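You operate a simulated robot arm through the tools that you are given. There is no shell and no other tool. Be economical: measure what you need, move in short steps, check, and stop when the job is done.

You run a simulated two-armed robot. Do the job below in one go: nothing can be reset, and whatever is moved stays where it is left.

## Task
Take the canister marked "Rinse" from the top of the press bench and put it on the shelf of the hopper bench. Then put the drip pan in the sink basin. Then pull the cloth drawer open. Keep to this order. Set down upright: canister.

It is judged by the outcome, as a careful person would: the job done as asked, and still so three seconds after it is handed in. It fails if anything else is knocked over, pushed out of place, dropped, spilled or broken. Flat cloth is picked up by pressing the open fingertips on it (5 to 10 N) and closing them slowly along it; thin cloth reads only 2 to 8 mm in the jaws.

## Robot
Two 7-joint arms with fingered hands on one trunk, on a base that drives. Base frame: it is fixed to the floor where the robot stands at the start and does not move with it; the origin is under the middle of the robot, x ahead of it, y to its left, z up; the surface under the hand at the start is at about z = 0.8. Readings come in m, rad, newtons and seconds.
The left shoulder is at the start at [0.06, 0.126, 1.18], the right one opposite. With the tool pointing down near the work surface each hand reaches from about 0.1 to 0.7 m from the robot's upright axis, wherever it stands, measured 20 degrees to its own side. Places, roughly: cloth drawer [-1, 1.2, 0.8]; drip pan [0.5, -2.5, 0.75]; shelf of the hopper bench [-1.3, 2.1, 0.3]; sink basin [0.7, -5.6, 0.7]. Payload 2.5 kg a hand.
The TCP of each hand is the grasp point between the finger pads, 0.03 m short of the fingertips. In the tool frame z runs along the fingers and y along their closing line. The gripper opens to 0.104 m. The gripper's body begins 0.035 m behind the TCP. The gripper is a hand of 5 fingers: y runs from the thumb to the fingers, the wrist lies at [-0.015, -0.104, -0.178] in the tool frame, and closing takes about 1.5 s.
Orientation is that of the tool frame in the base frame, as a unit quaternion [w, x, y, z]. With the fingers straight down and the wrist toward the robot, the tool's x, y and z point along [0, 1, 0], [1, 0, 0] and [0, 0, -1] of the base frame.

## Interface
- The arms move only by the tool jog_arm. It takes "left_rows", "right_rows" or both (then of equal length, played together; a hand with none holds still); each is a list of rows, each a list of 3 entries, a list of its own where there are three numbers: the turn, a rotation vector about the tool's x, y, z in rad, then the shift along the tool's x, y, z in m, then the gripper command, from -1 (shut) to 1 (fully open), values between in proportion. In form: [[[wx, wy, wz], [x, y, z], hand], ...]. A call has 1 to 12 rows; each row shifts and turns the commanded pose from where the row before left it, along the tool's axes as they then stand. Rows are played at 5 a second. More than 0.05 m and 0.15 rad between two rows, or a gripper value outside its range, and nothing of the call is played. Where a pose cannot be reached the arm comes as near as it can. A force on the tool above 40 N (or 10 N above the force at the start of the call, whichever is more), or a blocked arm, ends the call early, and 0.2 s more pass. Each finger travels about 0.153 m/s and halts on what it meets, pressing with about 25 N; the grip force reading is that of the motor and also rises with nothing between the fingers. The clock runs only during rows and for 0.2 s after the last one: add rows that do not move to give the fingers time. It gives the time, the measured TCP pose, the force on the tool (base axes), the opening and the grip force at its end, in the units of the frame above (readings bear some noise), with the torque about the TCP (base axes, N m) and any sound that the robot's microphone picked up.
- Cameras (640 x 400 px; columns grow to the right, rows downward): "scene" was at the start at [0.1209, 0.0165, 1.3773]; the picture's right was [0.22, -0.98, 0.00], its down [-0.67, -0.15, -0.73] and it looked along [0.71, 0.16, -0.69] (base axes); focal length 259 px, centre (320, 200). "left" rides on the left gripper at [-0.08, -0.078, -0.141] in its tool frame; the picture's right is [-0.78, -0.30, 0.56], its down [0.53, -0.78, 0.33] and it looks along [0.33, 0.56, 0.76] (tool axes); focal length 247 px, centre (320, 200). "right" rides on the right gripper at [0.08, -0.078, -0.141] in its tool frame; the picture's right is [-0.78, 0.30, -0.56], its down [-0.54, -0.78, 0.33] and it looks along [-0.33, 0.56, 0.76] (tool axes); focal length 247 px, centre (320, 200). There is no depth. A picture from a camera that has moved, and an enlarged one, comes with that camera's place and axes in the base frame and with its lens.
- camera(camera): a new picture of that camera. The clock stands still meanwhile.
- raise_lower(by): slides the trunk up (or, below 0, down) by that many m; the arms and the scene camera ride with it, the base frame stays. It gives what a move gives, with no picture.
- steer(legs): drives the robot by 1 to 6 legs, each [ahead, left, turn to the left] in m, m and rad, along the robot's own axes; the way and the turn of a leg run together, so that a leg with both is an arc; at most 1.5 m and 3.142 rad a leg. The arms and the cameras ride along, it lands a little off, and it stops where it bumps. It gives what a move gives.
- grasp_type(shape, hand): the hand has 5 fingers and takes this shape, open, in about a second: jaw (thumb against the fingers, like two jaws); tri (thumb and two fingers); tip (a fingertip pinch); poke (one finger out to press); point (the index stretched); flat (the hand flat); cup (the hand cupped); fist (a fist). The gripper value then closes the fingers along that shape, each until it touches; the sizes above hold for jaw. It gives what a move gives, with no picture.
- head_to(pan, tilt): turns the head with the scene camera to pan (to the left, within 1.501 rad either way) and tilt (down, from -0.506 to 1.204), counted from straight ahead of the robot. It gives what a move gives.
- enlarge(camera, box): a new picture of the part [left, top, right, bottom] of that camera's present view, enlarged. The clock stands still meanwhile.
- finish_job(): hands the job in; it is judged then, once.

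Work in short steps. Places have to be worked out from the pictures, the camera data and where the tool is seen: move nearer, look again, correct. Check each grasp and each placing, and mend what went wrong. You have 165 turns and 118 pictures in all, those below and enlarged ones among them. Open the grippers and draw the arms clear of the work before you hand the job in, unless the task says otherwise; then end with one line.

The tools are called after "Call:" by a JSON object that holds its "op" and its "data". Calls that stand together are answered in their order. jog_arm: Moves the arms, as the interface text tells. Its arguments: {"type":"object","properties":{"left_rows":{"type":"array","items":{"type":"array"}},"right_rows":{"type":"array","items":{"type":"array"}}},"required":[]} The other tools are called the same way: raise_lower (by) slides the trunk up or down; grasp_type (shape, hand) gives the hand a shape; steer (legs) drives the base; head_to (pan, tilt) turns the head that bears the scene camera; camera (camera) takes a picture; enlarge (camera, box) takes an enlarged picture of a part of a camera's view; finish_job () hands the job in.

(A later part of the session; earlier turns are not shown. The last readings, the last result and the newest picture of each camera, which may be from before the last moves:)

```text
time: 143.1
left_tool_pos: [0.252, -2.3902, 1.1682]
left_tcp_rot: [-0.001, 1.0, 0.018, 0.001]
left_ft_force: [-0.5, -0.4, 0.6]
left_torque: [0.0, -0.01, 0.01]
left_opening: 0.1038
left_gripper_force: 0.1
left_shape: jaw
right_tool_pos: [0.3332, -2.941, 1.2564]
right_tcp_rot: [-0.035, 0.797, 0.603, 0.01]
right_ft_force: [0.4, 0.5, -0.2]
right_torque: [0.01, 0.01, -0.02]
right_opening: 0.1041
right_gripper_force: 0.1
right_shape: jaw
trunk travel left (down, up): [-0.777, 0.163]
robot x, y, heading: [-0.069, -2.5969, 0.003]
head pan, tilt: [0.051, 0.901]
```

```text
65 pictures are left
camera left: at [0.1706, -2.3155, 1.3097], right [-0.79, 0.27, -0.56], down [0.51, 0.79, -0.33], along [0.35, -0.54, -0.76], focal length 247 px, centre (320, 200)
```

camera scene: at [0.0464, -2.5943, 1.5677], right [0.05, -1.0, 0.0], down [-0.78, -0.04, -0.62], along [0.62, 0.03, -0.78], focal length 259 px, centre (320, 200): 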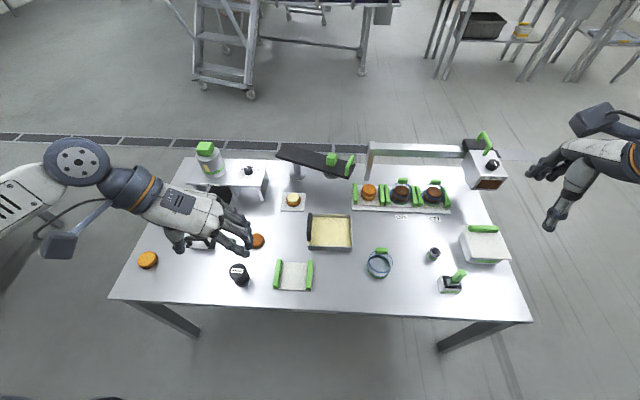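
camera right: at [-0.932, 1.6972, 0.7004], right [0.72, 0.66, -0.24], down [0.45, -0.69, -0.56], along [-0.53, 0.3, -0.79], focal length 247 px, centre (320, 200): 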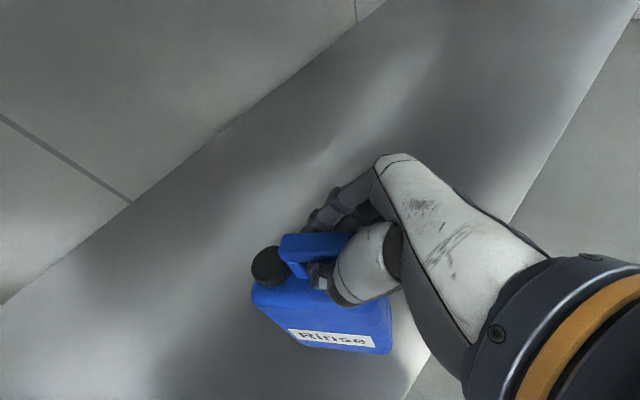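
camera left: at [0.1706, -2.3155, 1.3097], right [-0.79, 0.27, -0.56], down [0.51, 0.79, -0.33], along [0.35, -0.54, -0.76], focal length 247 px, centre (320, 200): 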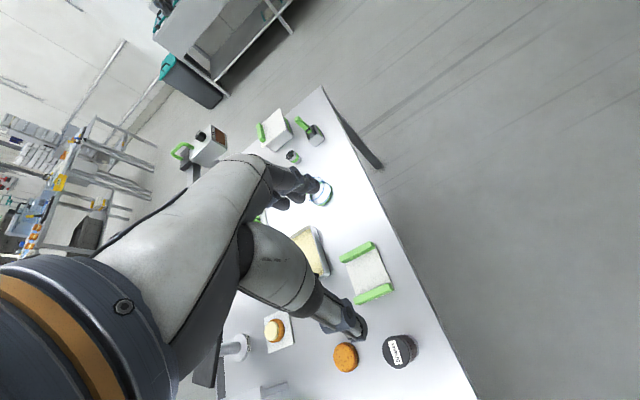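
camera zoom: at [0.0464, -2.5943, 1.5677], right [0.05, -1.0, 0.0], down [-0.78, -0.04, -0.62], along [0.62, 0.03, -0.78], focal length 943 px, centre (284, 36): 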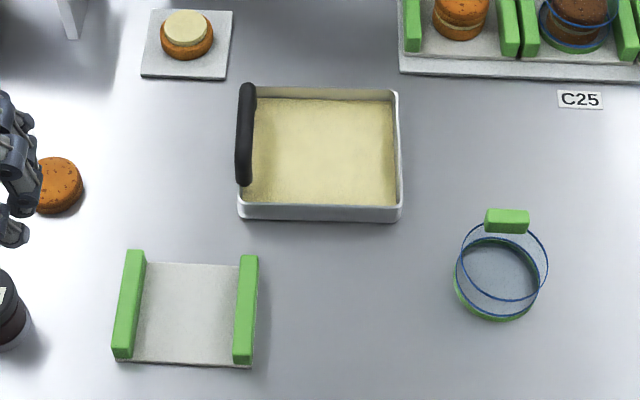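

Handle bar centre is ≈[0.53, -2.533]. I move the left hand above it at z≈0.97 and look again for the height.

Call:
{"op": "jog_arm", "data": {"left_rows": [[[0, 0, 0], [0.04, 0.0204, 0], 1], [[0, 0, 0], [0.04, 0.0204, 0], 1], [[0, 0, 0], [0.04, 0.0204, 0], 1], [[0, 0, 0], [0.04, 0.0204, 0], 1], [[0, 0, 0], [0.04, 0.0204, 0], 1], [[0, 0, 0], [0.04, 0.0204, 0], 1], [[0, 0, 0], [0.038, 0.0204, 0], 1], [[0, 0, 0], [0, 0, 0.045], 1], [[0, 0, 0], [0, 0, 0.045], 1], [[0, 0, 0], [0, 0, 0.045], 1], [[0, 0, 0], [0, 0, 0.045], 1], [[0, 0, 0], [0, 0, 0], 1]]}}

Call:
{"op": "camera", "data": {"camera": "left"}}

Call:
{"op": "enlarge", "data": {"camera": "scene", "box": [220, 150, 420, 300]}}

```text
time: 145.7
left_tool_pos: [0.4682, -2.5188, 1.0013]
left_tcp_rot: [0.0, 1.0, 0.017, 0.0]
left_ft_force: [-0.6, -0.1, 0.1]
left_torque: [-0.01, -0.06, -0.01]
left_opening: 0.1039
left_gripper_force: 0.1
left_shape: jaw
left hand out of reach, approached as far as the arm can: row 7, 8, 9, 10, 11
right_tool_pos: [0.333, -2.9405, 1.257]
right_tcp_rot: [-0.035, 0.797, 0.602, 0.01]
right_ft_force: [0.3, 0.1, 0.0]
right_torque: [-0.03, 0.03, 0.05]
right_opening: 0.1037
right_gripper_force: 0.1
right_shape: jaw
trunk travel left (down, up): [-0.777, 0.163]
robot x, y, heading: [-0.0704, -2.5944, 0.005]
head pan, tilt: [0.051, 0.901]
```

```text
64 pictures are left
camera left: at [0.3862, -2.4431, 1.1427], right [-0.79, 0.27, -0.56], down [0.51, 0.79, -0.33], along [0.35, -0.54, -0.76], focal length 247 px, centre (320, 200)
```

left: 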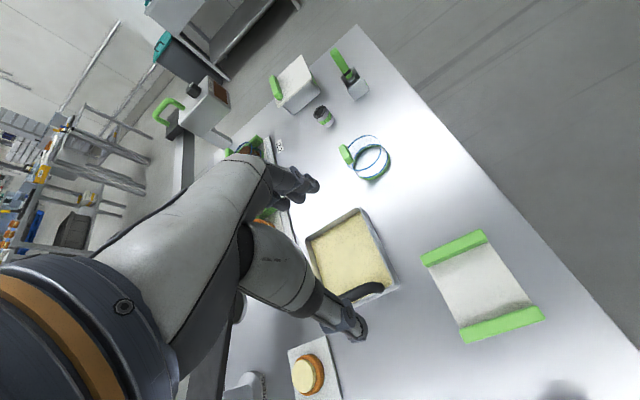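

```text
2.67 times, centred on (320, 225) of scene
camera zoom: at [0.0466, -2.594, 1.5677], right [0.05, -1.0, 0.0], down [-0.78, -0.04, -0.62], along [0.62, 0.03, -0.78], focal length 691 px, centre (320, 133)
```

zoom: 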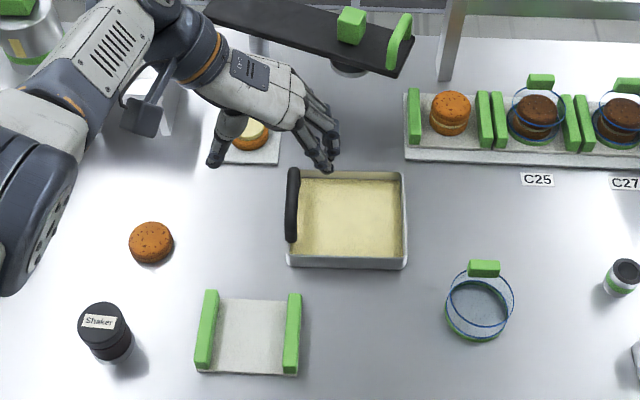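

The arm is at its reach limit and its shoulder is high. I drive 5 cm nearer and lower the trunk 0.1.

Call:
{"op": "steer", "data": {"legs": [[0.05, 0, 0]]}}

Call:
{"op": "raise_lower", "data": {"by": -0.1}}

Call:
{"op": "camera", "data": {"camera": "left"}}

Call:
{"op": "enlarge", "data": {"camera": "scene", "box": [220, 150, 420, 300]}}

```text
time: 146.6
left_tool_pos: [0.5199, -2.5187, 1.0017]
left_tcp_rot: [0.0, 1.0, 0.017, -0.001]
left_ft_force: [0.0, 0.2, -0.4]
left_torque: [0.01, 0.01, 0.04]
left_opening: 0.1038
left_gripper_force: 0.0
left_shape: jaw
right_tool_pos: [0.3821, -2.9414, 1.2561]
right_tcp_rot: [-0.036, 0.798, 0.602, 0.009]
right_ft_force: [0.1, 0.2, 0.2]
right_torque: [-0.03, 0.0, 0.01]
right_opening: 0.1037
right_gripper_force: 0.1
right_shape: jaw
trunk travel left (down, up): [-0.777, 0.163]
robot x, y, heading: [-0.0252, -2.5956, 0.005]
head pan, tilt: [0.051, 0.901]
```

```text
time: 147.9
left_tool_pos: [0.5173, -2.5182, 0.9021]
left_tcp_rot: [0.0, 1.0, 0.017, 0.0]
left_ft_force: [0.1, -0.4, 0.9]
left_torque: [0.03, -0.02, 0.01]
left_opening: 0.1039
left_gripper_force: 0.1
left_shape: jaw
right_tool_pos: [0.3814, -2.9419, 1.156]
right_tcp_rot: [-0.036, 0.798, 0.602, 0.01]
right_ft_force: [-0.8, -0.4, 0.1]
right_torque: [0.0, -0.02, 0.0]
right_opening: 0.1039
right_gripper_force: 0.1
right_shape: jaw
trunk travel left (down, up): [-0.677, 0.263]
robot x, y, heading: [-0.0184, -2.5985, -0.003]
head pan, tilt: [0.051, 0.901]
```

```text
62 pictures are left
camera left: at [0.4349, -2.4436, 1.0432], right [-0.79, 0.27, -0.56], down [0.51, 0.79, -0.33], along [0.35, -0.54, -0.76], focal length 247 px, centre (320, 200)
```

left: 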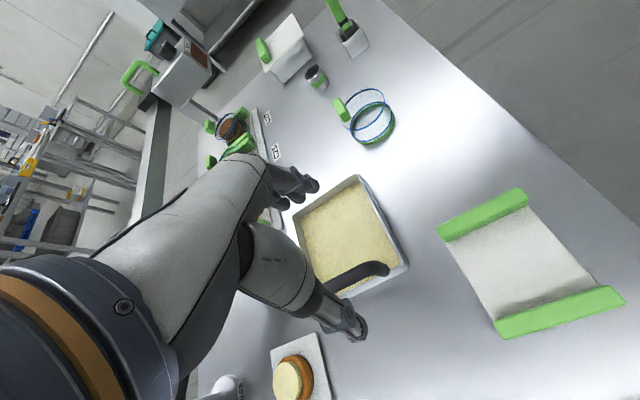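

```text
2.67 times, centred on (320, 225) of scene
camera zoom: at [0.095, -2.5942, 1.4677], right [0.05, -1.0, 0.0], down [-0.78, -0.04, -0.62], along [0.62, 0.03, -0.78], focal length 691 px, centre (320, 133)
```

zoom: 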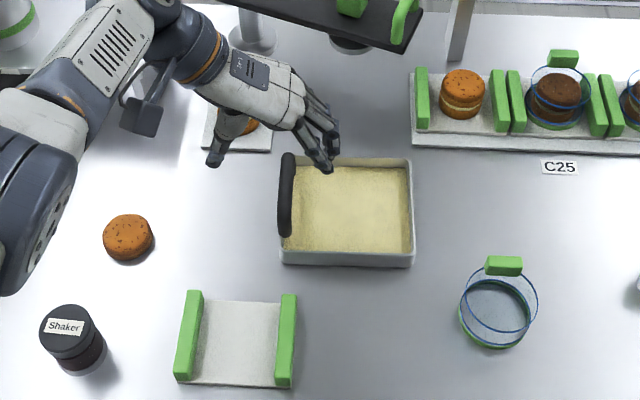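

Triangulation gives the rim at z≈0.737 and the bar centre ≈[0.56, -2.529, ~0.76]. I move 4 cm nearer and lower 0.1.

Call:
{"op": "steer", "data": {"legs": [[0.04, -0.01, 0]]}}

Call:
{"op": "raise_lower", "data": {"by": -0.09}}

Call:
{"op": "camera", "data": {"camera": "left"}}

Call:
{"op": "enlarge", "data": {"camera": "scene", "box": [220, 150, 420, 300]}}

```text
time: 148.8
left_tool_pos: [0.5577, -2.5305, 0.9027]
left_tcp_rot: [-0.001, 1.0, 0.017, 0.0]
left_ft_force: [0.0, -0.3, 0.3]
left_torque: [0.0, 0.01, -0.02]
left_opening: 0.1037
left_gripper_force: 0.1
left_shape: jaw
right_tool_pos: [0.4219, -2.9505, 1.156]
right_tcp_rot: [-0.036, 0.798, 0.602, 0.009]
right_ft_force: [0.3, 0.1, 0.4]
right_torque: [0.0, 0.0, 0.0]
right_opening: 0.1039
right_gripper_force: 0.1
right_shape: jaw
trunk travel left (down, up): [-0.677, 0.263]
robot x, y, heading: [0.023, -2.6074, 0.001]
head pan, tilt: [0.051, 0.901]
```

```text
time: 150.0
left_tool_pos: [0.5578, -2.5283, 0.8119]
left_tcp_rot: [0.0, 1.0, 0.017, 0.0]
left_ft_force: [0.0, 0.5, -0.8]
left_torque: [-0.02, 0.0, -0.02]
left_opening: 0.1039
left_gripper_force: 0.1
left_shape: jaw
right_tool_pos: [0.4212, -2.9518, 1.0668]
right_tcp_rot: [-0.035, 0.798, 0.601, 0.009]
right_ft_force: [0.1, -0.1, 0.2]
right_torque: [0.01, -0.01, 0.02]
right_opening: 0.104
right_gripper_force: 0.1
right_shape: jaw
trunk travel left (down, up): [-0.587, 0.353]
robot x, y, heading: [0.019, -2.6057, 0.003]
head pan, tilt: [0.051, 0.901]
```

```text
60 pictures are left
camera left: at [0.4747, -2.4534, 0.9533], right [-0.79, 0.27, -0.56], down [0.51, 0.79, -0.33], along [0.35, -0.54, -0.76], focal length 247 px, centre (320, 200)
```

left: 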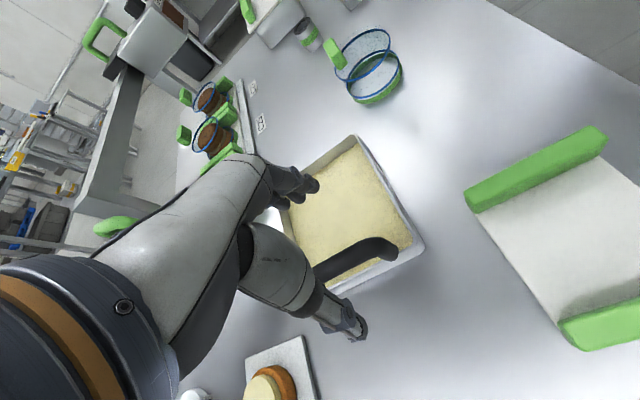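

```text
2.67 times, centred on (320, 225) of scene
camera zoom: at [0.1348, -2.604, 1.3777], right [0.05, -1.0, 0.0], down [-0.78, -0.04, -0.62], along [0.62, 0.03, -0.78], focal length 691 px, centre (320, 133)
```

zoom: 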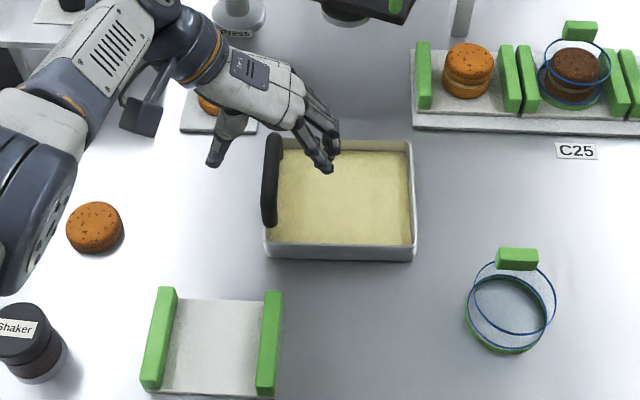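

The fingers straddle the bar in plan, with TCP at z 0.81. I lower 4.5 cm and check.

Call:
{"op": "raise_lower", "data": {"by": -0.03}}

Call:
{"op": "raise_lower", "data": {"by": -0.015}}

Call:
{"op": "enlarge", "data": {"camera": "left", "box": [240, 120, 480, 360]}}

Call:
{"op": "enlarge", "data": {"camera": "scene", "box": [260, 170, 380, 260]}}

```text
time: 150.8
left_tool_pos: [0.5566, -2.528, 0.782]
left_tcp_rot: [0.0, 1.0, 0.016, 0.0]
left_ft_force: [-0.5, 1.1, 0.4]
left_torque: [0.05, 0.02, -0.03]
left_opening: 0.1037
left_gripper_force: 0.0
left_shape: jaw
right_tool_pos: [0.421, -2.9509, 1.0362]
right_tcp_rot: [-0.036, 0.798, 0.602, 0.009]
right_ft_force: [0.0, -0.2, 0.0]
right_torque: [0.04, -0.01, 0.02]
right_opening: 0.1037
right_gripper_force: 0.1
right_shape: jaw
trunk travel left (down, up): [-0.557, 0.383]
robot x, y, heading: [0.0181, -2.6082, 0.003]
head pan, tilt: [0.051, 0.901]
```

```text
time: 151.4
left_tool_pos: [0.5584, -2.5294, 0.7671]
left_tcp_rot: [0.0, 1.0, 0.017, 0.0]
left_ft_force: [0.3, -0.5, 0.1]
left_torque: [0.02, 0.01, 0.0]
left_opening: 0.1038
left_gripper_force: 0.0
left_shape: jaw
right_tool_pos: [0.4219, -2.9505, 1.0226]
right_tcp_rot: [-0.035, 0.798, 0.601, 0.009]
right_ft_force: [0.1, -0.3, -0.3]
right_torque: [-0.04, 0.01, 0.05]
right_opening: 0.1038
right_gripper_force: 0.2
right_shape: jaw
trunk travel left (down, up): [-0.542, 0.398]
robot x, y, heading: [0.0219, -2.6054, -0.001]
head pan, tilt: [0.051, 0.901]
```

```text
1.67 times, centred on (360, 240) of left
camera zoom: at [0.4747, -2.4533, 0.9082], right [-0.79, 0.27, -0.56], down [0.51, 0.79, -0.33], along [0.35, -0.54, -0.76], focal length 412 px, centre (253, 133)
```

zoom: 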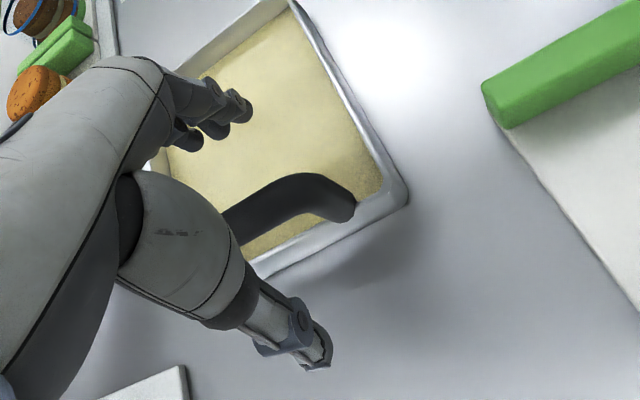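

```text
4.44 times, centred on (320, 215) of scene
camera zoom: at [0.1347, -2.604, 1.3327], right [0.05, -1.0, 0.0], down [-0.78, -0.04, -0.62], along [0.62, 0.03, -0.78], focal length 1152 px, centre (320, 133)
```

zoom: 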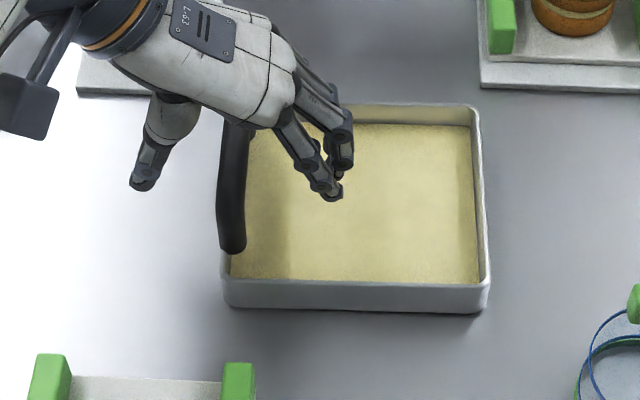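

The bar seems slightly lower than thought (z≈0.74). I lower another 1.5 cm watching the force.

Call:
{"op": "raise_lower", "data": {"by": -0.015}}

Call:
{"op": "enlarge", "data": {"camera": "left", "box": [240, 120, 480, 360]}}

```text
time: 152.0
left_tool_pos: [0.5574, -2.5281, 0.7523]
left_tcp_rot: [0.0, 1.0, 0.017, 0.0]
left_ft_force: [-0.1, 0.0, 0.1]
left_torque: [0.02, 0.03, 0.01]
left_opening: 0.104
left_gripper_force: 0.1
left_shape: jaw
right_tool_pos: [0.4216, -2.951, 1.0059]
right_tcp_rot: [-0.036, 0.798, 0.602, 0.009]
right_ft_force: [1.1, 0.3, 0.3]
right_torque: [-0.02, 0.03, 0.0]
right_opening: 0.1037
right_gripper_force: 0.0
right_shape: jaw
trunk travel left (down, up): [-0.527, 0.413]
robot x, y, heading: [0.0181, -2.6057, 0.004]
head pan, tilt: [0.051, 0.901]
```

```text
1.67 times, centred on (360, 240) of left
camera zoom: at [0.4747, -2.4533, 0.8932], right [-0.79, 0.27, -0.56], down [0.51, 0.79, -0.33], along [0.35, -0.54, -0.76], focal length 412 px, centre (253, 133)
```

zoom: 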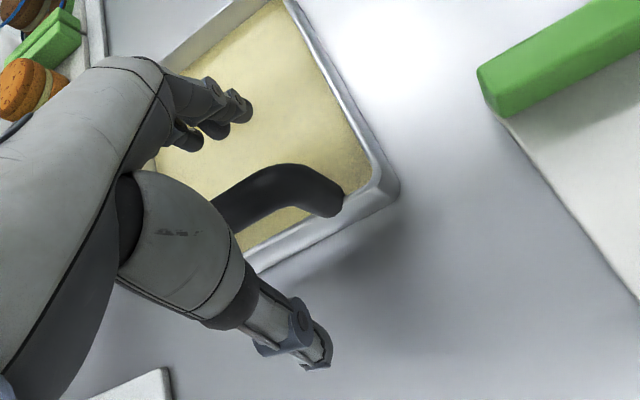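

Camera motion suggests the bar is at ≈0.73 and the rim at ≈0.71. I lower 1 cm more and close gently.

Call:
{"op": "raise_lower", "data": {"by": -0.01}}

Call:
{"op": "jog_arm", "data": {"left_rows": [[[0, 0, 0], [0, 0, 0], 0.5], [[0, 0, 0], [0, 0, 0], 0.2], [[0, 0, 0], [0, 0, 0], -0.1], [[0, 0, 0], [0, 0, 0], -0.3], [[0, 0, 0], [0, 0, 0], -0.3]]}}

Call:
{"op": "enlarge", "data": {"camera": "left", "box": [240, 120, 480, 360]}}

Call:
{"op": "enlarge", "data": {"camera": "scene", "box": [260, 170, 380, 260]}}

```text
time: 152.6
left_tool_pos: [0.5583, -2.5279, 0.7416]
left_tcp_rot: [0.001, 1.0, 0.016, 0.0]
left_ft_force: [-0.4, 0.4, 0.6]
left_torque: [0.0, 0.01, 0.02]
left_opening: 0.1041
left_gripper_force: 0.1
left_shape: jaw
right_tool_pos: [0.4205, -2.9516, 0.9963]
right_tcp_rot: [-0.035, 0.798, 0.601, 0.01]
right_ft_force: [0.0, -0.2, 0.7]
right_torque: [-0.03, -0.01, 0.02]
right_opening: 0.1037
right_gripper_force: 0.0
right_shape: jaw
trunk travel left (down, up): [-0.517, 0.423]
robot x, y, heading: [0.0203, -2.6063, 0.002]
head pan, tilt: [0.051, 0.901]
```

```text
time: 153.8
left_tool_pos: [0.5578, -2.529, 0.7421]
left_tcp_rot: [0.0, 1.0, 0.018, 0.001]
left_ft_force: [0.6, -0.2, -0.4]
left_torque: [0.01, 0.03, -0.03]
left_opening: 0.0369
left_gripper_force: 0.0
left_shape: jaw
right_tool_pos: [0.4217, -2.9507, 0.9972]
right_tcp_rot: [-0.035, 0.798, 0.602, 0.009]
right_ft_force: [-0.1, 0.4, 0.4]
right_torque: [-0.01, 0.0, 0.0]
right_opening: 0.1039
right_gripper_force: 0.1
right_shape: jaw
trunk travel left (down, up): [-0.517, 0.423]
robot x, y, heading: [0.0204, -2.605, 0.0]
head pan, tilt: [0.051, 0.901]
```

```text
1.67 times, centred on (360, 240) of left
camera zoom: at [0.4748, -2.4534, 0.8832], right [-0.79, 0.27, -0.56], down [0.51, 0.79, -0.33], along [0.35, -0.54, -0.76], focal length 412 px, centre (253, 133)
```

zoom: 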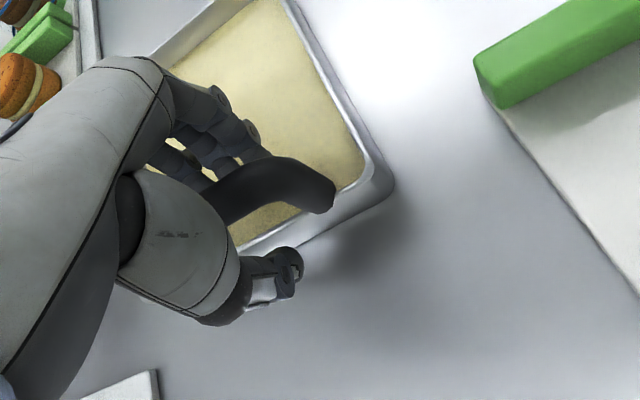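

```text
4.44 times, centred on (320, 215) of scene
camera zoom: at [0.1348, -2.6041, 1.3077], right [0.05, -1.0, 0.0], down [-0.78, -0.04, -0.62], along [0.62, 0.03, -0.78], focal length 1152 px, centre (320, 133)
```

zoom: 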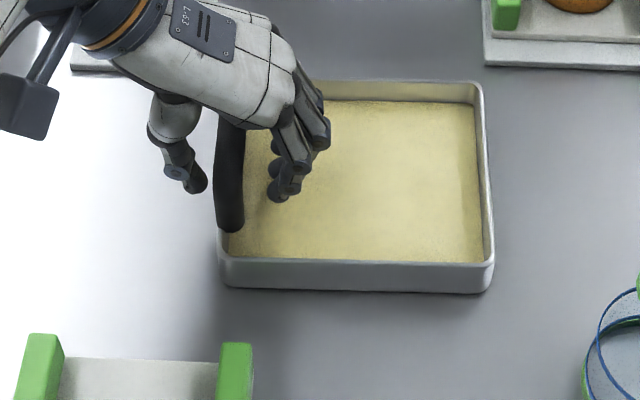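

The bar sits between thumb and fingers with no forces. I close fully.

Call:
{"op": "jog_arm", "data": {"left_rows": [[[0, 0, 0], [0, 0, 0], -0.45], [[0, 0, 0], [0, 0, 0], -0.55], [[0, 0, 0], [0, 0, 0], -0.65], [[0, 0, 0], [0, 0, 0], -0.8], [[0, 0, 0], [0, 0, 0], -1], [[0, 0, 0], [0, 0, 0], -1], [[0, 0, 0], [0, 0, 0], -1]]}}

Call:
{"op": "enlarge", "data": {"camera": "left", "box": [240, 120, 480, 360]}}

```text
time: 155.4
left_tool_pos: [0.5578, -2.5281, 0.7422]
left_tcp_rot: [0.0, 1.0, 0.017, 0.0]
left_ft_force: [-0.4, 2.2, 4.1]
left_torque: [0.37, 0.01, 0.01]
left_opening: 0.0
left_gripper_force: 25.0
left_shape: jaw
right_tool_pos: [0.4202, -2.9507, 0.9972]
right_tcp_rot: [-0.036, 0.798, 0.602, 0.009]
right_ft_force: [-0.3, -0.8, 0.0]
right_torque: [-0.02, 0.02, -0.01]
right_opening: 0.1038
right_gripper_force: 0.0
right_shape: jaw
trunk travel left (down, up): [-0.517, 0.423]
robot x, y, heading: [0.0226, -2.6029, 0.002]
head pan, tilt: [0.051, 0.901]
```

```text
1.67 times, centred on (360, 240) of left
camera zoom: at [0.4747, -2.4531, 0.8835], right [-0.79, 0.27, -0.56], down [0.51, 0.79, -0.33], along [0.35, -0.54, -0.76], focal length 412 px, centre (253, 133)
```

zoom: 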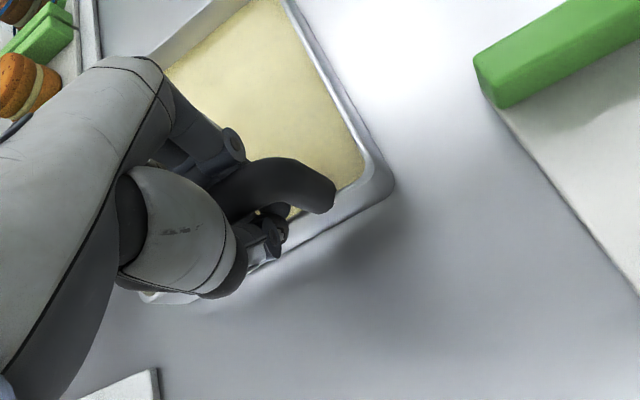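

The fingers wrap around the bar. I test-lift 2 cm and check for droop.

Call:
{"op": "raise_lower", "data": {"by": 0.02}}

Call:
{"op": "enlarge", "data": {"camera": "scene", "box": [240, 140, 420, 280]}}

Call:
{"op": "enlarge", "data": {"camera": "left", "box": [240, 120, 480, 360]}}

```text
time: 156.1
left_tool_pos: [0.5574, -2.5288, 0.7608]
left_tcp_rot: [0.0, 1.0, 0.017, -0.001]
left_ft_force: [-0.6, 0.2, -2.5]
left_torque: [0.15, 0.04, 0.0]
left_opening: 0.0
left_gripper_force: 24.5
left_shape: jaw
right_tool_pos: [0.4215, -2.9513, 1.0174]
right_tcp_rot: [-0.035, 0.798, 0.602, 0.009]
right_ft_force: [-0.4, 0.2, 0.1]
right_torque: [0.0, 0.01, -0.01]
right_opening: 0.1037
right_gripper_force: 0.1
right_shape: jaw
trunk travel left (down, up): [-0.537, 0.403]
robot x, y, heading: [0.0226, -2.605, 0.002]
head pan, tilt: [0.051, 0.901]
```

```text
2.86 times, centred on (330, 210) of scene
camera zoom: at [0.1353, -2.6041, 1.3277], right [0.05, -1.0, 0.0], down [-0.78, -0.04, -0.62], along [0.62, 0.03, -0.78], focal length 741 px, centre (291, 171)
```

zoom: 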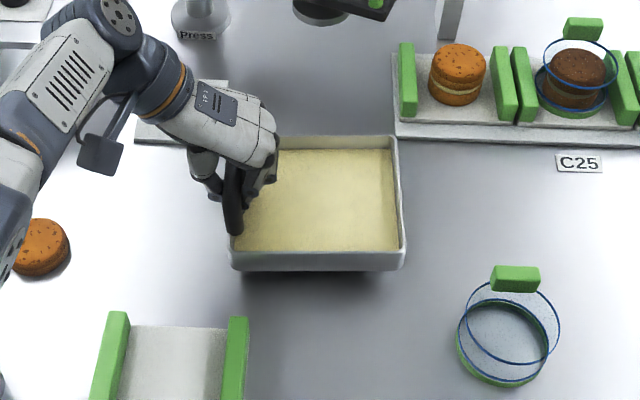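

```text
1.67 times, centred on (360, 240) of left
camera zoom: at [0.4749, -2.4535, 0.9028], right [-0.79, 0.27, -0.56], down [0.51, 0.79, -0.33], along [0.35, -0.54, -0.76], focal length 412 px, centre (253, 133)
```

zoom: 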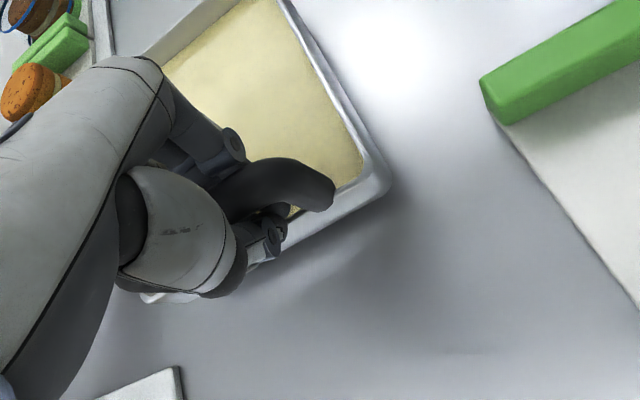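

Call:
{"op": "raise_lower", "data": {"by": 0.04}}

Call:
{"op": "camera", "data": {"camera": "scene"}}

Call:
{"op": "camera", "data": {"camera": "right"}}

```text
time: 156.9
left_tool_pos: [0.5573, -2.5291, 0.8011]
left_tcp_rot: [0.0, 1.0, 0.017, -0.001]
left_ft_force: [-0.2, 0.2, -2.7]
left_torque: [0.15, 0.07, -0.02]
left_opening: 0.0004
left_gripper_force: 25.1
left_shape: jaw
right_tool_pos: [0.4216, -2.9509, 1.0576]
right_tcp_rot: [-0.036, 0.798, 0.602, 0.01]
right_ft_force: [0.9, -0.9, -0.6]
right_torque: [0.01, 0.01, -0.05]
right_opening: 0.1038
right_gripper_force: 0.0
right_shape: jaw
trunk travel left (down, up): [-0.577, 0.363]
robot x, y, heading: [0.0187, -2.6045, 0.004]
head pan, tilt: [0.051, 0.901]
```

```text
50 pictures are left
camera scene: at [0.1353, -2.6041, 1.3677], right [0.05, -1.0, 0.0], down [-0.78, -0.04, -0.62], along [0.62, 0.03, -0.78], focal length 259 px, centre (320, 200)
```

scene: 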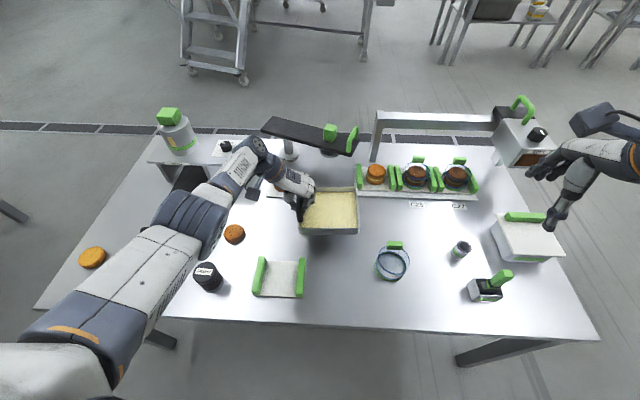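

```text
49 pictures are left
camera right: at [0.3733, -2.8626, 1.2045], right [0.09, -0.86, 0.5], down [-0.9, -0.28, -0.33], along [0.42, -0.42, -0.8], focal length 247 px, centre (320, 200)
```

right: 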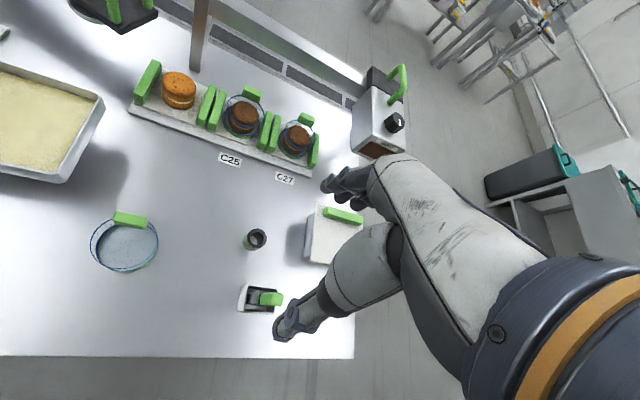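

The pan is held level (≈0.27 kg). I raise, back off, and drive towards the sink.

Call:
{"op": "raise_lower", "data": {"by": 0.25}}

Call:
{"op": "steer", "data": {"legs": [[-0.33, 0, 0], [0, 0, -1.575], [1.3, 0, 0]]}}

Call:
{"op": "head_to", "data": {"pan": 0.3, "tilt": 0.5}}

Call:
{"op": "camera", "data": {"camera": "scene"}}

```text
time: 159.5
left_tool_pos: [0.5581, -2.5294, 1.0519]
left_tcp_rot: [0.0, 1.0, 0.017, 0.0]
left_ft_force: [0.8, 0.4, -2.6]
left_torque: [0.13, 0.05, 0.03]
left_opening: 0.0
left_gripper_force: 25.3
left_shape: jaw
right_tool_pos: [0.4206, -2.9506, 1.3061]
right_tcp_rot: [-0.035, 0.798, 0.602, 0.01]
right_ft_force: [0.2, -0.3, -0.4]
right_torque: [0.02, 0.01, 0.01]
right_opening: 0.1039
right_gripper_force: 0.0
right_shape: jaw
trunk travel left (down, up): [-0.827, 0.113]
robot x, y, heading: [0.017, -2.6055, 0.006]
head pan, tilt: [0.051, 0.901]
```

```text
time: 171.6
left_tool_pos: [-0.2509, -4.4391, 1.0516]
left_tcp_rot: [0.0, 0.711, -0.703, 0.0]
left_ft_force: [0.0, -0.2, -2.0]
left_torque: [0.1, -0.18, 0.0]
left_opening: 0.0
left_gripper_force: 24.9
left_shape: jaw
right_tool_pos: [-0.6707, -4.292, 1.307]
right_tcp_rot: [-0.018, 0.988, -0.151, 0.032]
right_ft_force: [-0.9, -0.9, 0.1]
right_torque: [0.03, 0.0, 0.01]
right_opening: 0.1039
right_gripper_force: 0.1
right_shape: jaw
trunk travel left (down, up): [-0.827, 0.113]
robot x, y, heading: [-0.3174, -3.8987, -1.593]
head pan, tilt: [0.051, 0.901]
```

```text
time: 172.4
left_tool_pos: [-0.2502, -4.4376, 1.051]
left_tcp_rot: [-0.001, 0.711, -0.703, -0.001]
left_ft_force: [0.6, 0.1, -3.3]
left_torque: [0.04, -0.16, 0.01]
left_opening: 0.0
left_gripper_force: 24.6
left_shape: jaw
right_tool_pos: [-0.6695, -4.2917, 1.3057]
right_tcp_rot: [-0.018, 0.988, -0.151, 0.032]
right_ft_force: [0.5, 0.2, -0.2]
right_torque: [0.02, -0.03, 0.01]
right_opening: 0.104
right_gripper_force: 0.2
right_shape: jaw
trunk travel left (down, up): [-0.827, 0.113]
robot x, y, heading: [-0.3165, -3.8974, -1.595]
head pan, tilt: [0.3, 0.499]
```

```text
48 pictures are left
camera scene: at [-0.2917, -4.0277, 1.6515], right [-0.96, -0.28, 0.0], down [-0.13, 0.46, -0.88], along [0.24, -0.84, -0.48], focal length 259 px, centre (320, 200)
```

scene: 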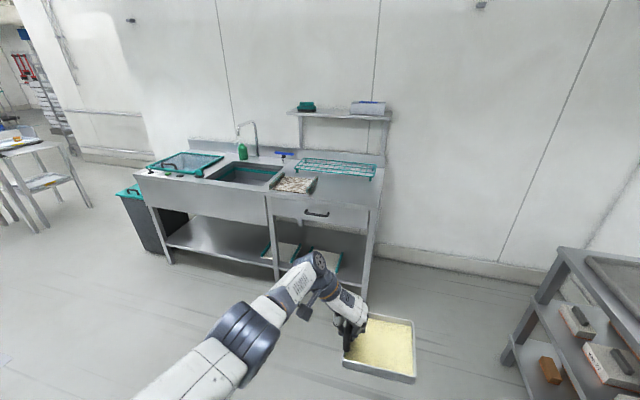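

The basin centre is ≈[0.78, -5.66], with the bench front edge at y≈-5.41. I drive in front of it.

Call:
{"op": "steer", "data": {"legs": [[0.75, 1.1, 0.02]]}}

Call:
{"op": "head_to", "data": {"pan": 0.0, "tilt": 0.7}}

Call:
{"op": "camera", "data": {"camera": "scene"}}

```text
time: 179.2
left_tool_pos: [0.8489, -5.2151, 1.0518]
left_tcp_rot: [0.0, 0.71, -0.704, -0.001]
left_ft_force: [0.5, -0.7, -3.2]
left_torque: [0.06, -0.21, 0.01]
left_opening: 0.0001
left_gripper_force: 24.7
left_shape: jaw
right_tool_pos: [0.4299, -5.0683, 1.3059]
right_tcp_rot: [-0.018, 0.988, -0.152, 0.032]
right_ft_force: [0.2, 0.3, -0.7]
right_torque: [0.0, 0.02, -0.04]
right_opening: 0.1035
right_gripper_force: 0.0
right_shape: jaw
trunk travel left (down, up): [-0.827, 0.113]
robot x, y, heading: [0.7878, -4.6749, -1.593]
head pan, tilt: [0.3, 0.499]
```

```text
time: 180.0
left_tool_pos: [0.8494, -5.2147, 1.0513]
left_tcp_rot: [-0.001, 0.709, -0.705, -0.001]
left_ft_force: [-0.1, 0.1, -2.6]
left_torque: [0.03, -0.19, 0.01]
left_opening: 0.0
left_gripper_force: 24.7
left_shape: jaw
right_tool_pos: [0.4309, -5.0677, 1.3059]
right_tcp_rot: [-0.017, 0.988, -0.151, 0.032]
right_ft_force: [0.7, 0.5, -0.8]
right_torque: [-0.02, -0.01, 0.0]
right_opening: 0.1037
right_gripper_force: 0.0
right_shape: jaw
trunk travel left (down, up): [-0.827, 0.113]
robot x, y, heading: [0.7853, -4.6787, -1.597]
head pan, tilt: [0.0, 0.7]
```

```text
47 pictures are left
camera scene: at [0.7821, -4.8018, 1.6339], right [-1.0, 0.02, 0.0], down [0.02, 0.64, -0.77], along [-0.02, -0.76, -0.64], focal length 259 px, centre (320, 200)
```

scene: 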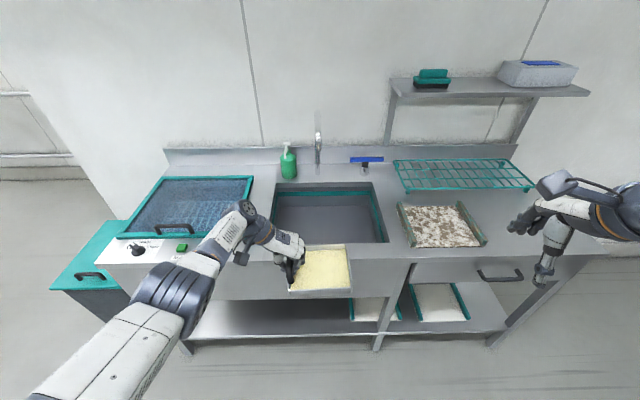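

The basin spans x 0.49–0.98, y -5.47 to -5.86, rim z≈0.85 and bottom ≈0.69. I move so that the pan is over its right-centre portion.

Call:
{"op": "steer", "data": {"legs": [[0.4, -0.14, 0.02]]}}

Call:
{"op": "head_to", "data": {"pan": 0.15, "tilt": 0.85}}

Call:
{"op": "camera", "data": {"camera": "scene"}}

```text
time: 182.4
left_tool_pos: [0.7241, -5.5759, 1.0495]
left_tcp_rot: [-0.01, 0.711, -0.704, -0.007]
left_ft_force: [0.5, 1.1, -2.9]
left_torque: [0.07, -0.21, 0.02]
left_opening: 0.0001
left_gripper_force: 25.4
left_shape: jaw
right_tool_pos: [0.2999, -5.443, 1.3053]
right_tcp_rot: [-0.019, 0.989, -0.143, 0.033]
right_ft_force: [0.0, 0.9, 0.1]
right_torque: [0.02, -0.04, -0.02]
right_opening: 0.1039
right_gripper_force: 0.0
right_shape: jaw
trunk travel left (down, up): [-0.827, 0.113]
robot x, y, heading: [0.6484, -5.0417, -1.578]
head pan, tilt: [0.0, 0.7]
stopped in leg 1: the force on the tool passed its limit at 141 N (the readings are from after the stop); the commanded pose is now the measured one
```

```text
time: 183.1
left_tool_pos: [0.7239, -5.5752, 1.0496]
left_tcp_rot: [-0.008, 0.71, -0.704, -0.007]
left_ft_force: [0.6, 1.7, -3.5]
left_torque: [-0.06, -0.04, 0.06]
left_opening: 0.0
left_gripper_force: 24.7
left_shape: jaw
right_tool_pos: [0.3013, -5.4416, 1.3059]
right_tcp_rot: [-0.019, 0.989, -0.144, 0.033]
right_ft_force: [0.2, -0.5, 0.0]
right_torque: [0.01, 0.0, 0.03]
right_opening: 0.1037
right_gripper_force: 0.1
right_shape: jaw
trunk travel left (down, up): [-0.827, 0.113]
robot x, y, heading: [0.6486, -5.0459, -1.576]
head pan, tilt: [0.15, 0.85]
```

```text
46 pictures are left
camera scene: at [0.6601, -5.1624, 1.6216], right [-0.99, -0.14, 0.0], down [-0.11, 0.74, -0.66], along [0.09, -0.65, -0.75], focal length 259 px, centre (320, 200)
```

scene: 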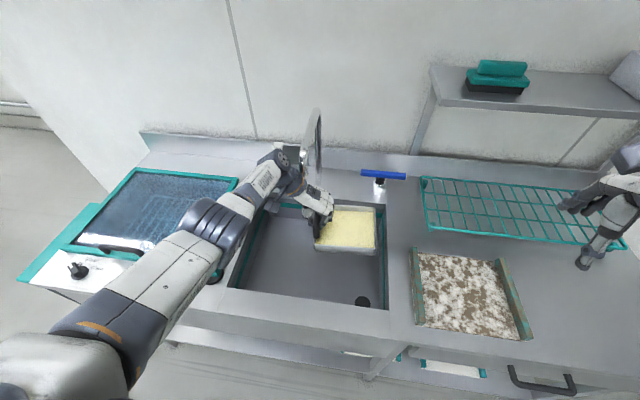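

The hand touched the faucet spout. I back off 8 cm and look closely at the faucet and pan.

Call:
{"op": "steer", "data": {"legs": [[-0.1, 0, 0]]}}

Call:
{"op": "enlarge", "data": {"camera": "scene", "box": [220, 90, 420, 290]}}

Call:
{"op": "camera", "data": {"camera": "left"}}

Call:
{"op": "camera", "data": {"camera": "right"}}

```text
time: 184.2
left_tool_pos: [0.7238, -5.4757, 1.0486]
left_tcp_rot: [-0.007, 0.71, -0.704, -0.007]
left_ft_force: [0.2, -1.0, -3.4]
left_torque: [0.09, -0.15, 0.03]
left_opening: 0.0001
left_gripper_force: 25.3
left_shape: jaw
right_tool_pos: [0.3015, -5.3432, 1.3054]
right_tcp_rot: [-0.02, 0.989, -0.143, 0.032]
right_ft_force: [-0.1, -0.1, 0.3]
right_torque: [-0.02, 0.01, 0.03]
right_opening: 0.1041
right_gripper_force: 0.2
right_shape: jaw
trunk travel left (down, up): [-0.827, 0.113]
robot x, y, heading: [0.6512, -4.9494, -1.574]
head pan, tilt: [0.15, 0.85]
```

```text
2.00 times, centred on (320, 190) of scene
camera zoom: at [0.6608, -5.0629, 1.6216], right [-0.99, -0.14, 0.0], down [-0.11, 0.74, -0.66], along [0.09, -0.65, -0.75], focal length 519 px, centre (320, 220)
```

zoom: 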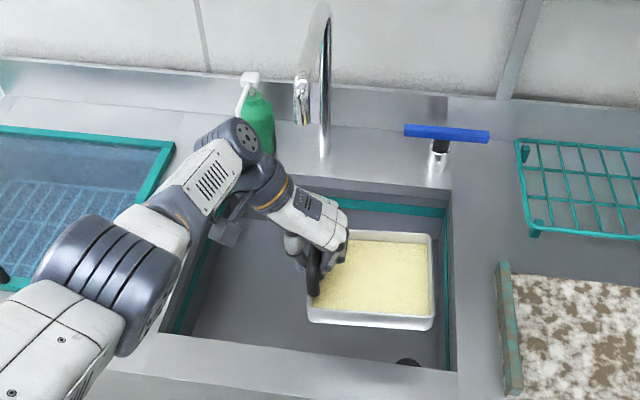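

```text
44 pictures are left
camera left: at [0.8017, -5.3982, 1.1925], right [0.29, 0.79, -0.54], down [0.78, -0.52, -0.34], along [-0.55, -0.32, -0.77], focal length 247 px, centre (320, 200)
```

left: 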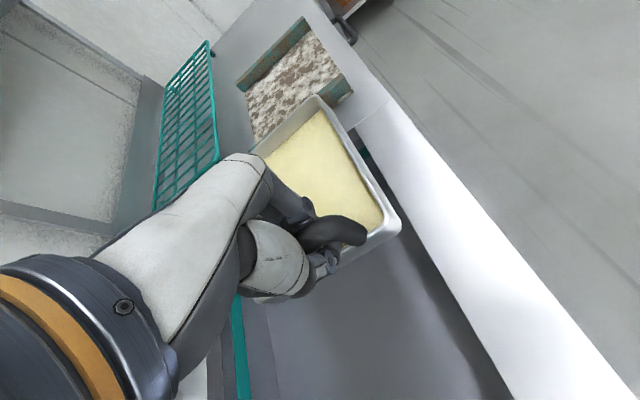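

```text
43 pictures are left
camera right: at [0.3909, -5.2947, 1.4542], right [-0.86, -0.08, 0.5], down [-0.27, 0.91, -0.33], along [-0.42, -0.42, -0.8], focal length 247 px, centre (320, 200)
```

right: 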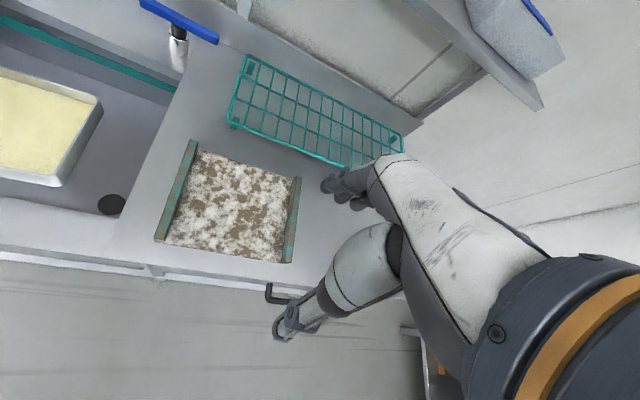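

The pan is still held and faucet is unmoved; its spout tip is ≈[0.775, -5.67, 1.15] and my forearm joint met it. I go in again 8 cm further left and less deep, so the joint passes beside the spout.

Call:
{"op": "steer", "data": {"legs": [[0, 0.076, 0], [0.083, 0, 0]]}}

Call:
{"op": "raise_lower", "data": {"by": -0.1}}

Call:
{"op": "camera", "data": {"camera": "scene"}}

Call:
{"op": "camera", "data": {"camera": "left"}}

```text
time: 185.9
left_tool_pos: [0.7976, -5.5613, 1.049]
left_tcp_rot: [-0.009, 0.71, -0.704, -0.007]
left_ft_force: [0.4, -1.0, -2.4]
left_torque: [0.06, -0.19, -0.01]
left_opening: 0.0
left_gripper_force: 25.2
left_shape: jaw
right_tool_pos: [0.375, -5.4277, 1.3061]
right_tcp_rot: [-0.02, 0.989, -0.144, 0.033]
right_ft_force: [0.6, -0.8, -0.2]
right_torque: [0.03, 0.0, -0.02]
right_opening: 0.1037
right_gripper_force: 0.0
right_shape: jaw
trunk travel left (down, up): [-0.827, 0.113]
robot x, y, heading: [0.7239, -5.0319, -1.573]
head pan, tilt: [0.15, 0.85]
```

```text
time: 187.2
left_tool_pos: [0.7968, -5.5605, 0.9498]
left_tcp_rot: [-0.009, 0.71, -0.704, -0.007]
left_ft_force: [-0.5, -0.7, -2.7]
left_torque: [0.03, -0.18, -0.01]
left_opening: 0.0
left_gripper_force: 25.0
left_shape: jaw
right_tool_pos: [0.3742, -5.4266, 1.206]
right_tcp_rot: [-0.019, 0.989, -0.143, 0.032]
right_ft_force: [1.1, 0.2, 1.0]
right_torque: [0.01, 0.03, -0.03]
right_opening: 0.1037
right_gripper_force: 0.2
right_shape: jaw
trunk travel left (down, up): [-0.727, 0.213]
robot x, y, heading: [0.7186, -5.0317, -1.577]
head pan, tilt: [0.15, 0.85]
```

```text
42 pictures are left
camera scene: at [0.7336, -5.1475, 1.5216], right [-0.99, -0.14, 0.0], down [-0.11, 0.74, -0.66], along [0.09, -0.65, -0.75], focal length 259 px, centre (320, 200)
```

scene: 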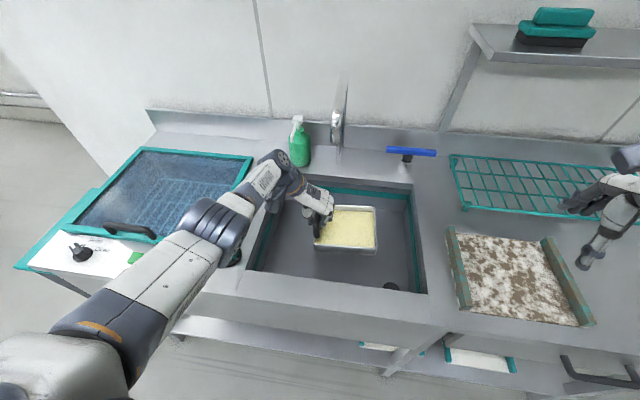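

```text
41 pictures are left
camera left: at [0.874, -5.483, 1.0925], right [0.29, 0.79, -0.54], down [0.78, -0.52, -0.34], along [-0.55, -0.32, -0.77], focal length 247 px, centre (320, 200)
```

left: 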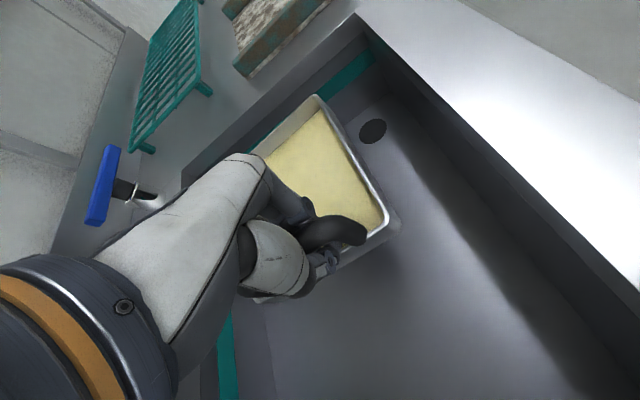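

The pan sits well inside the basin outline. I lower 0.1 more and check the elbow clearance.

Call:
{"op": "raise_lower", "data": {"by": -0.08}}

Call:
{"op": "raise_lower", "data": {"by": -0.05}}

Call:
{"op": "camera", "data": {"camera": "scene"}}

Call:
{"op": "camera", "data": {"camera": "left"}}

```text
time: 188.4
left_tool_pos: [0.7977, -5.5613, 0.8698]
left_tcp_rot: [-0.009, 0.71, -0.704, -0.006]
left_ft_force: [-0.1, -0.3, -2.8]
left_torque: [0.05, -0.14, 0.0]
left_opening: 0.0
left_gripper_force: 25.1
left_shape: jaw
right_tool_pos: [0.3742, -5.427, 1.1254]
right_tcp_rot: [-0.019, 0.989, -0.143, 0.032]
right_ft_force: [-0.1, 0.4, 0.6]
right_torque: [-0.02, 0.03, 0.01]
right_opening: 0.1039
right_gripper_force: 0.0
right_shape: jaw
trunk travel left (down, up): [-0.647, 0.293]
robot x, y, heading: [0.727, -5.0278, -1.575]
head pan, tilt: [0.15, 0.85]
```

```text
time: 189.3
left_tool_pos: [0.7974, -5.5602, 0.8194]
left_tcp_rot: [-0.008, 0.71, -0.704, -0.008]
left_ft_force: [-0.2, -0.5, -3.4]
left_torque: [0.06, -0.18, -0.02]
left_opening: 0.0
left_gripper_force: 25.3
left_shape: jaw
right_tool_pos: [0.3742, -5.4266, 1.0752]
right_tcp_rot: [-0.019, 0.989, -0.143, 0.032]
right_ft_force: [0.0, -0.4, 0.1]
right_torque: [0.03, -0.04, -0.03]
right_opening: 0.1036
right_gripper_force: 0.1
right_shape: jaw
trunk travel left (down, up): [-0.597, 0.343]
robot x, y, heading: [0.7217, -5.0295, -1.583]
head pan, tilt: [0.15, 0.85]
```

```text
40 pictures are left
camera scene: at [0.7336, -5.1474, 1.3915], right [-0.99, -0.14, 0.0], down [-0.11, 0.74, -0.66], along [0.09, -0.65, -0.75], focal length 259 px, centre (320, 200)
```

scene: 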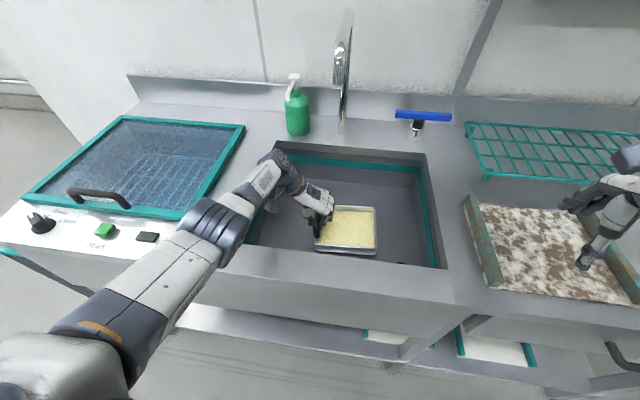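

```text
39 pictures are left
camera left: at [0.874, -5.483, 0.9624], right [0.29, 0.79, -0.54], down [0.78, -0.52, -0.34], along [-0.55, -0.32, -0.77], focal length 247 px, centre (320, 200)
```

left: 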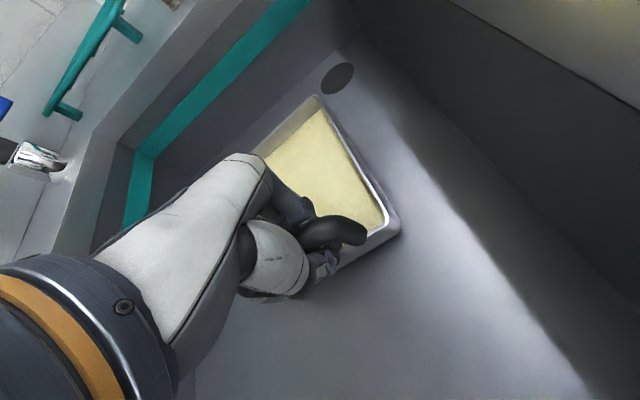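

Clearance still looks fine. I continue down in small steps to contact.

Call:
{"op": "raise_lower", "data": {"by": -0.035}}

Call:
{"op": "raise_lower", "data": {"by": -0.015}}

Call:
{"op": "raise_lower", "data": {"by": -0.01}}

```text
time: 189.9
left_tool_pos: [0.794, -5.5661, 0.809]
left_tcp_rot: [0.001, 0.709, -0.705, -0.009]
left_ft_force: [2.0, 6.5, 16.0]
left_torque: [0.06, -0.47, 0.04]
left_opening: 0.0
left_gripper_force: 24.6
left_shape: jaw
right_tool_pos: [0.376, -5.4264, 1.0545]
right_tcp_rot: [-0.019, 0.989, -0.144, 0.033]
right_ft_force: [0.2, -0.7, 0.4]
right_torque: [0.0, 0.03, 0.03]
right_opening: 0.104
right_gripper_force: 0.0
right_shape: jaw
trunk travel left (down, up): [-0.575, 0.365]
robot x, y, heading: [0.7219, -5.0264, -1.579]
head pan, tilt: [0.15, 0.85]
stopped: the force on the tool passed its limit at 51 N (the readings are from after the stop); the commanded pose is now the measured one
```

```text
time: 190.3
left_tool_pos: [0.7945, -5.5687, 0.8087]
left_tcp_rot: [0.007, 0.709, -0.705, -0.008]
left_ft_force: [1.6, 6.5, 16.5]
left_torque: [0.13, -0.46, 0.05]
left_opening: 0.0003
left_gripper_force: 24.9
left_shape: jaw
right_tool_pos: [0.3748, -5.4268, 1.0471]
right_tcp_rot: [-0.019, 0.989, -0.142, 0.033]
right_ft_force: [0.2, -0.6, -0.2]
right_torque: [0.01, 0.0, -0.03]
right_opening: 0.104
right_gripper_force: 0.1
right_shape: jaw
trunk travel left (down, up): [-0.568, 0.372]
robot x, y, heading: [0.722, -5.0261, -1.576]
head pan, tilt: [0.15, 0.85]
stopped: the force on the tool passed its limit at 49 N (the readings are from after the stop); the commanded pose is now the measured one
```

```text
time: 190.7
left_tool_pos: [0.7931, -5.5718, 0.8083]
left_tcp_rot: [0.012, 0.709, -0.705, -0.008]
left_ft_force: [3.0, 6.6, 14.5]
left_torque: [0.12, -0.43, 0.05]
left_opening: 0.0
left_gripper_force: 24.4
left_shape: jaw
right_tool_pos: [0.3739, -5.4267, 1.0414]
right_tcp_rot: [-0.019, 0.989, -0.143, 0.033]
right_ft_force: [0.0, -0.2, -0.4]
right_torque: [0.04, -0.01, 0.02]
right_opening: 0.1037
right_gripper_force: 0.0
right_shape: jaw
trunk travel left (down, up): [-0.562, 0.378]
robot x, y, heading: [0.7198, -5.0278, -1.578]
head pan, tilt: [0.15, 0.85]
stopped: the force on the tool passed its limit at 47 N (the readings are from after the stop); the commanded pose is now the measured one
```

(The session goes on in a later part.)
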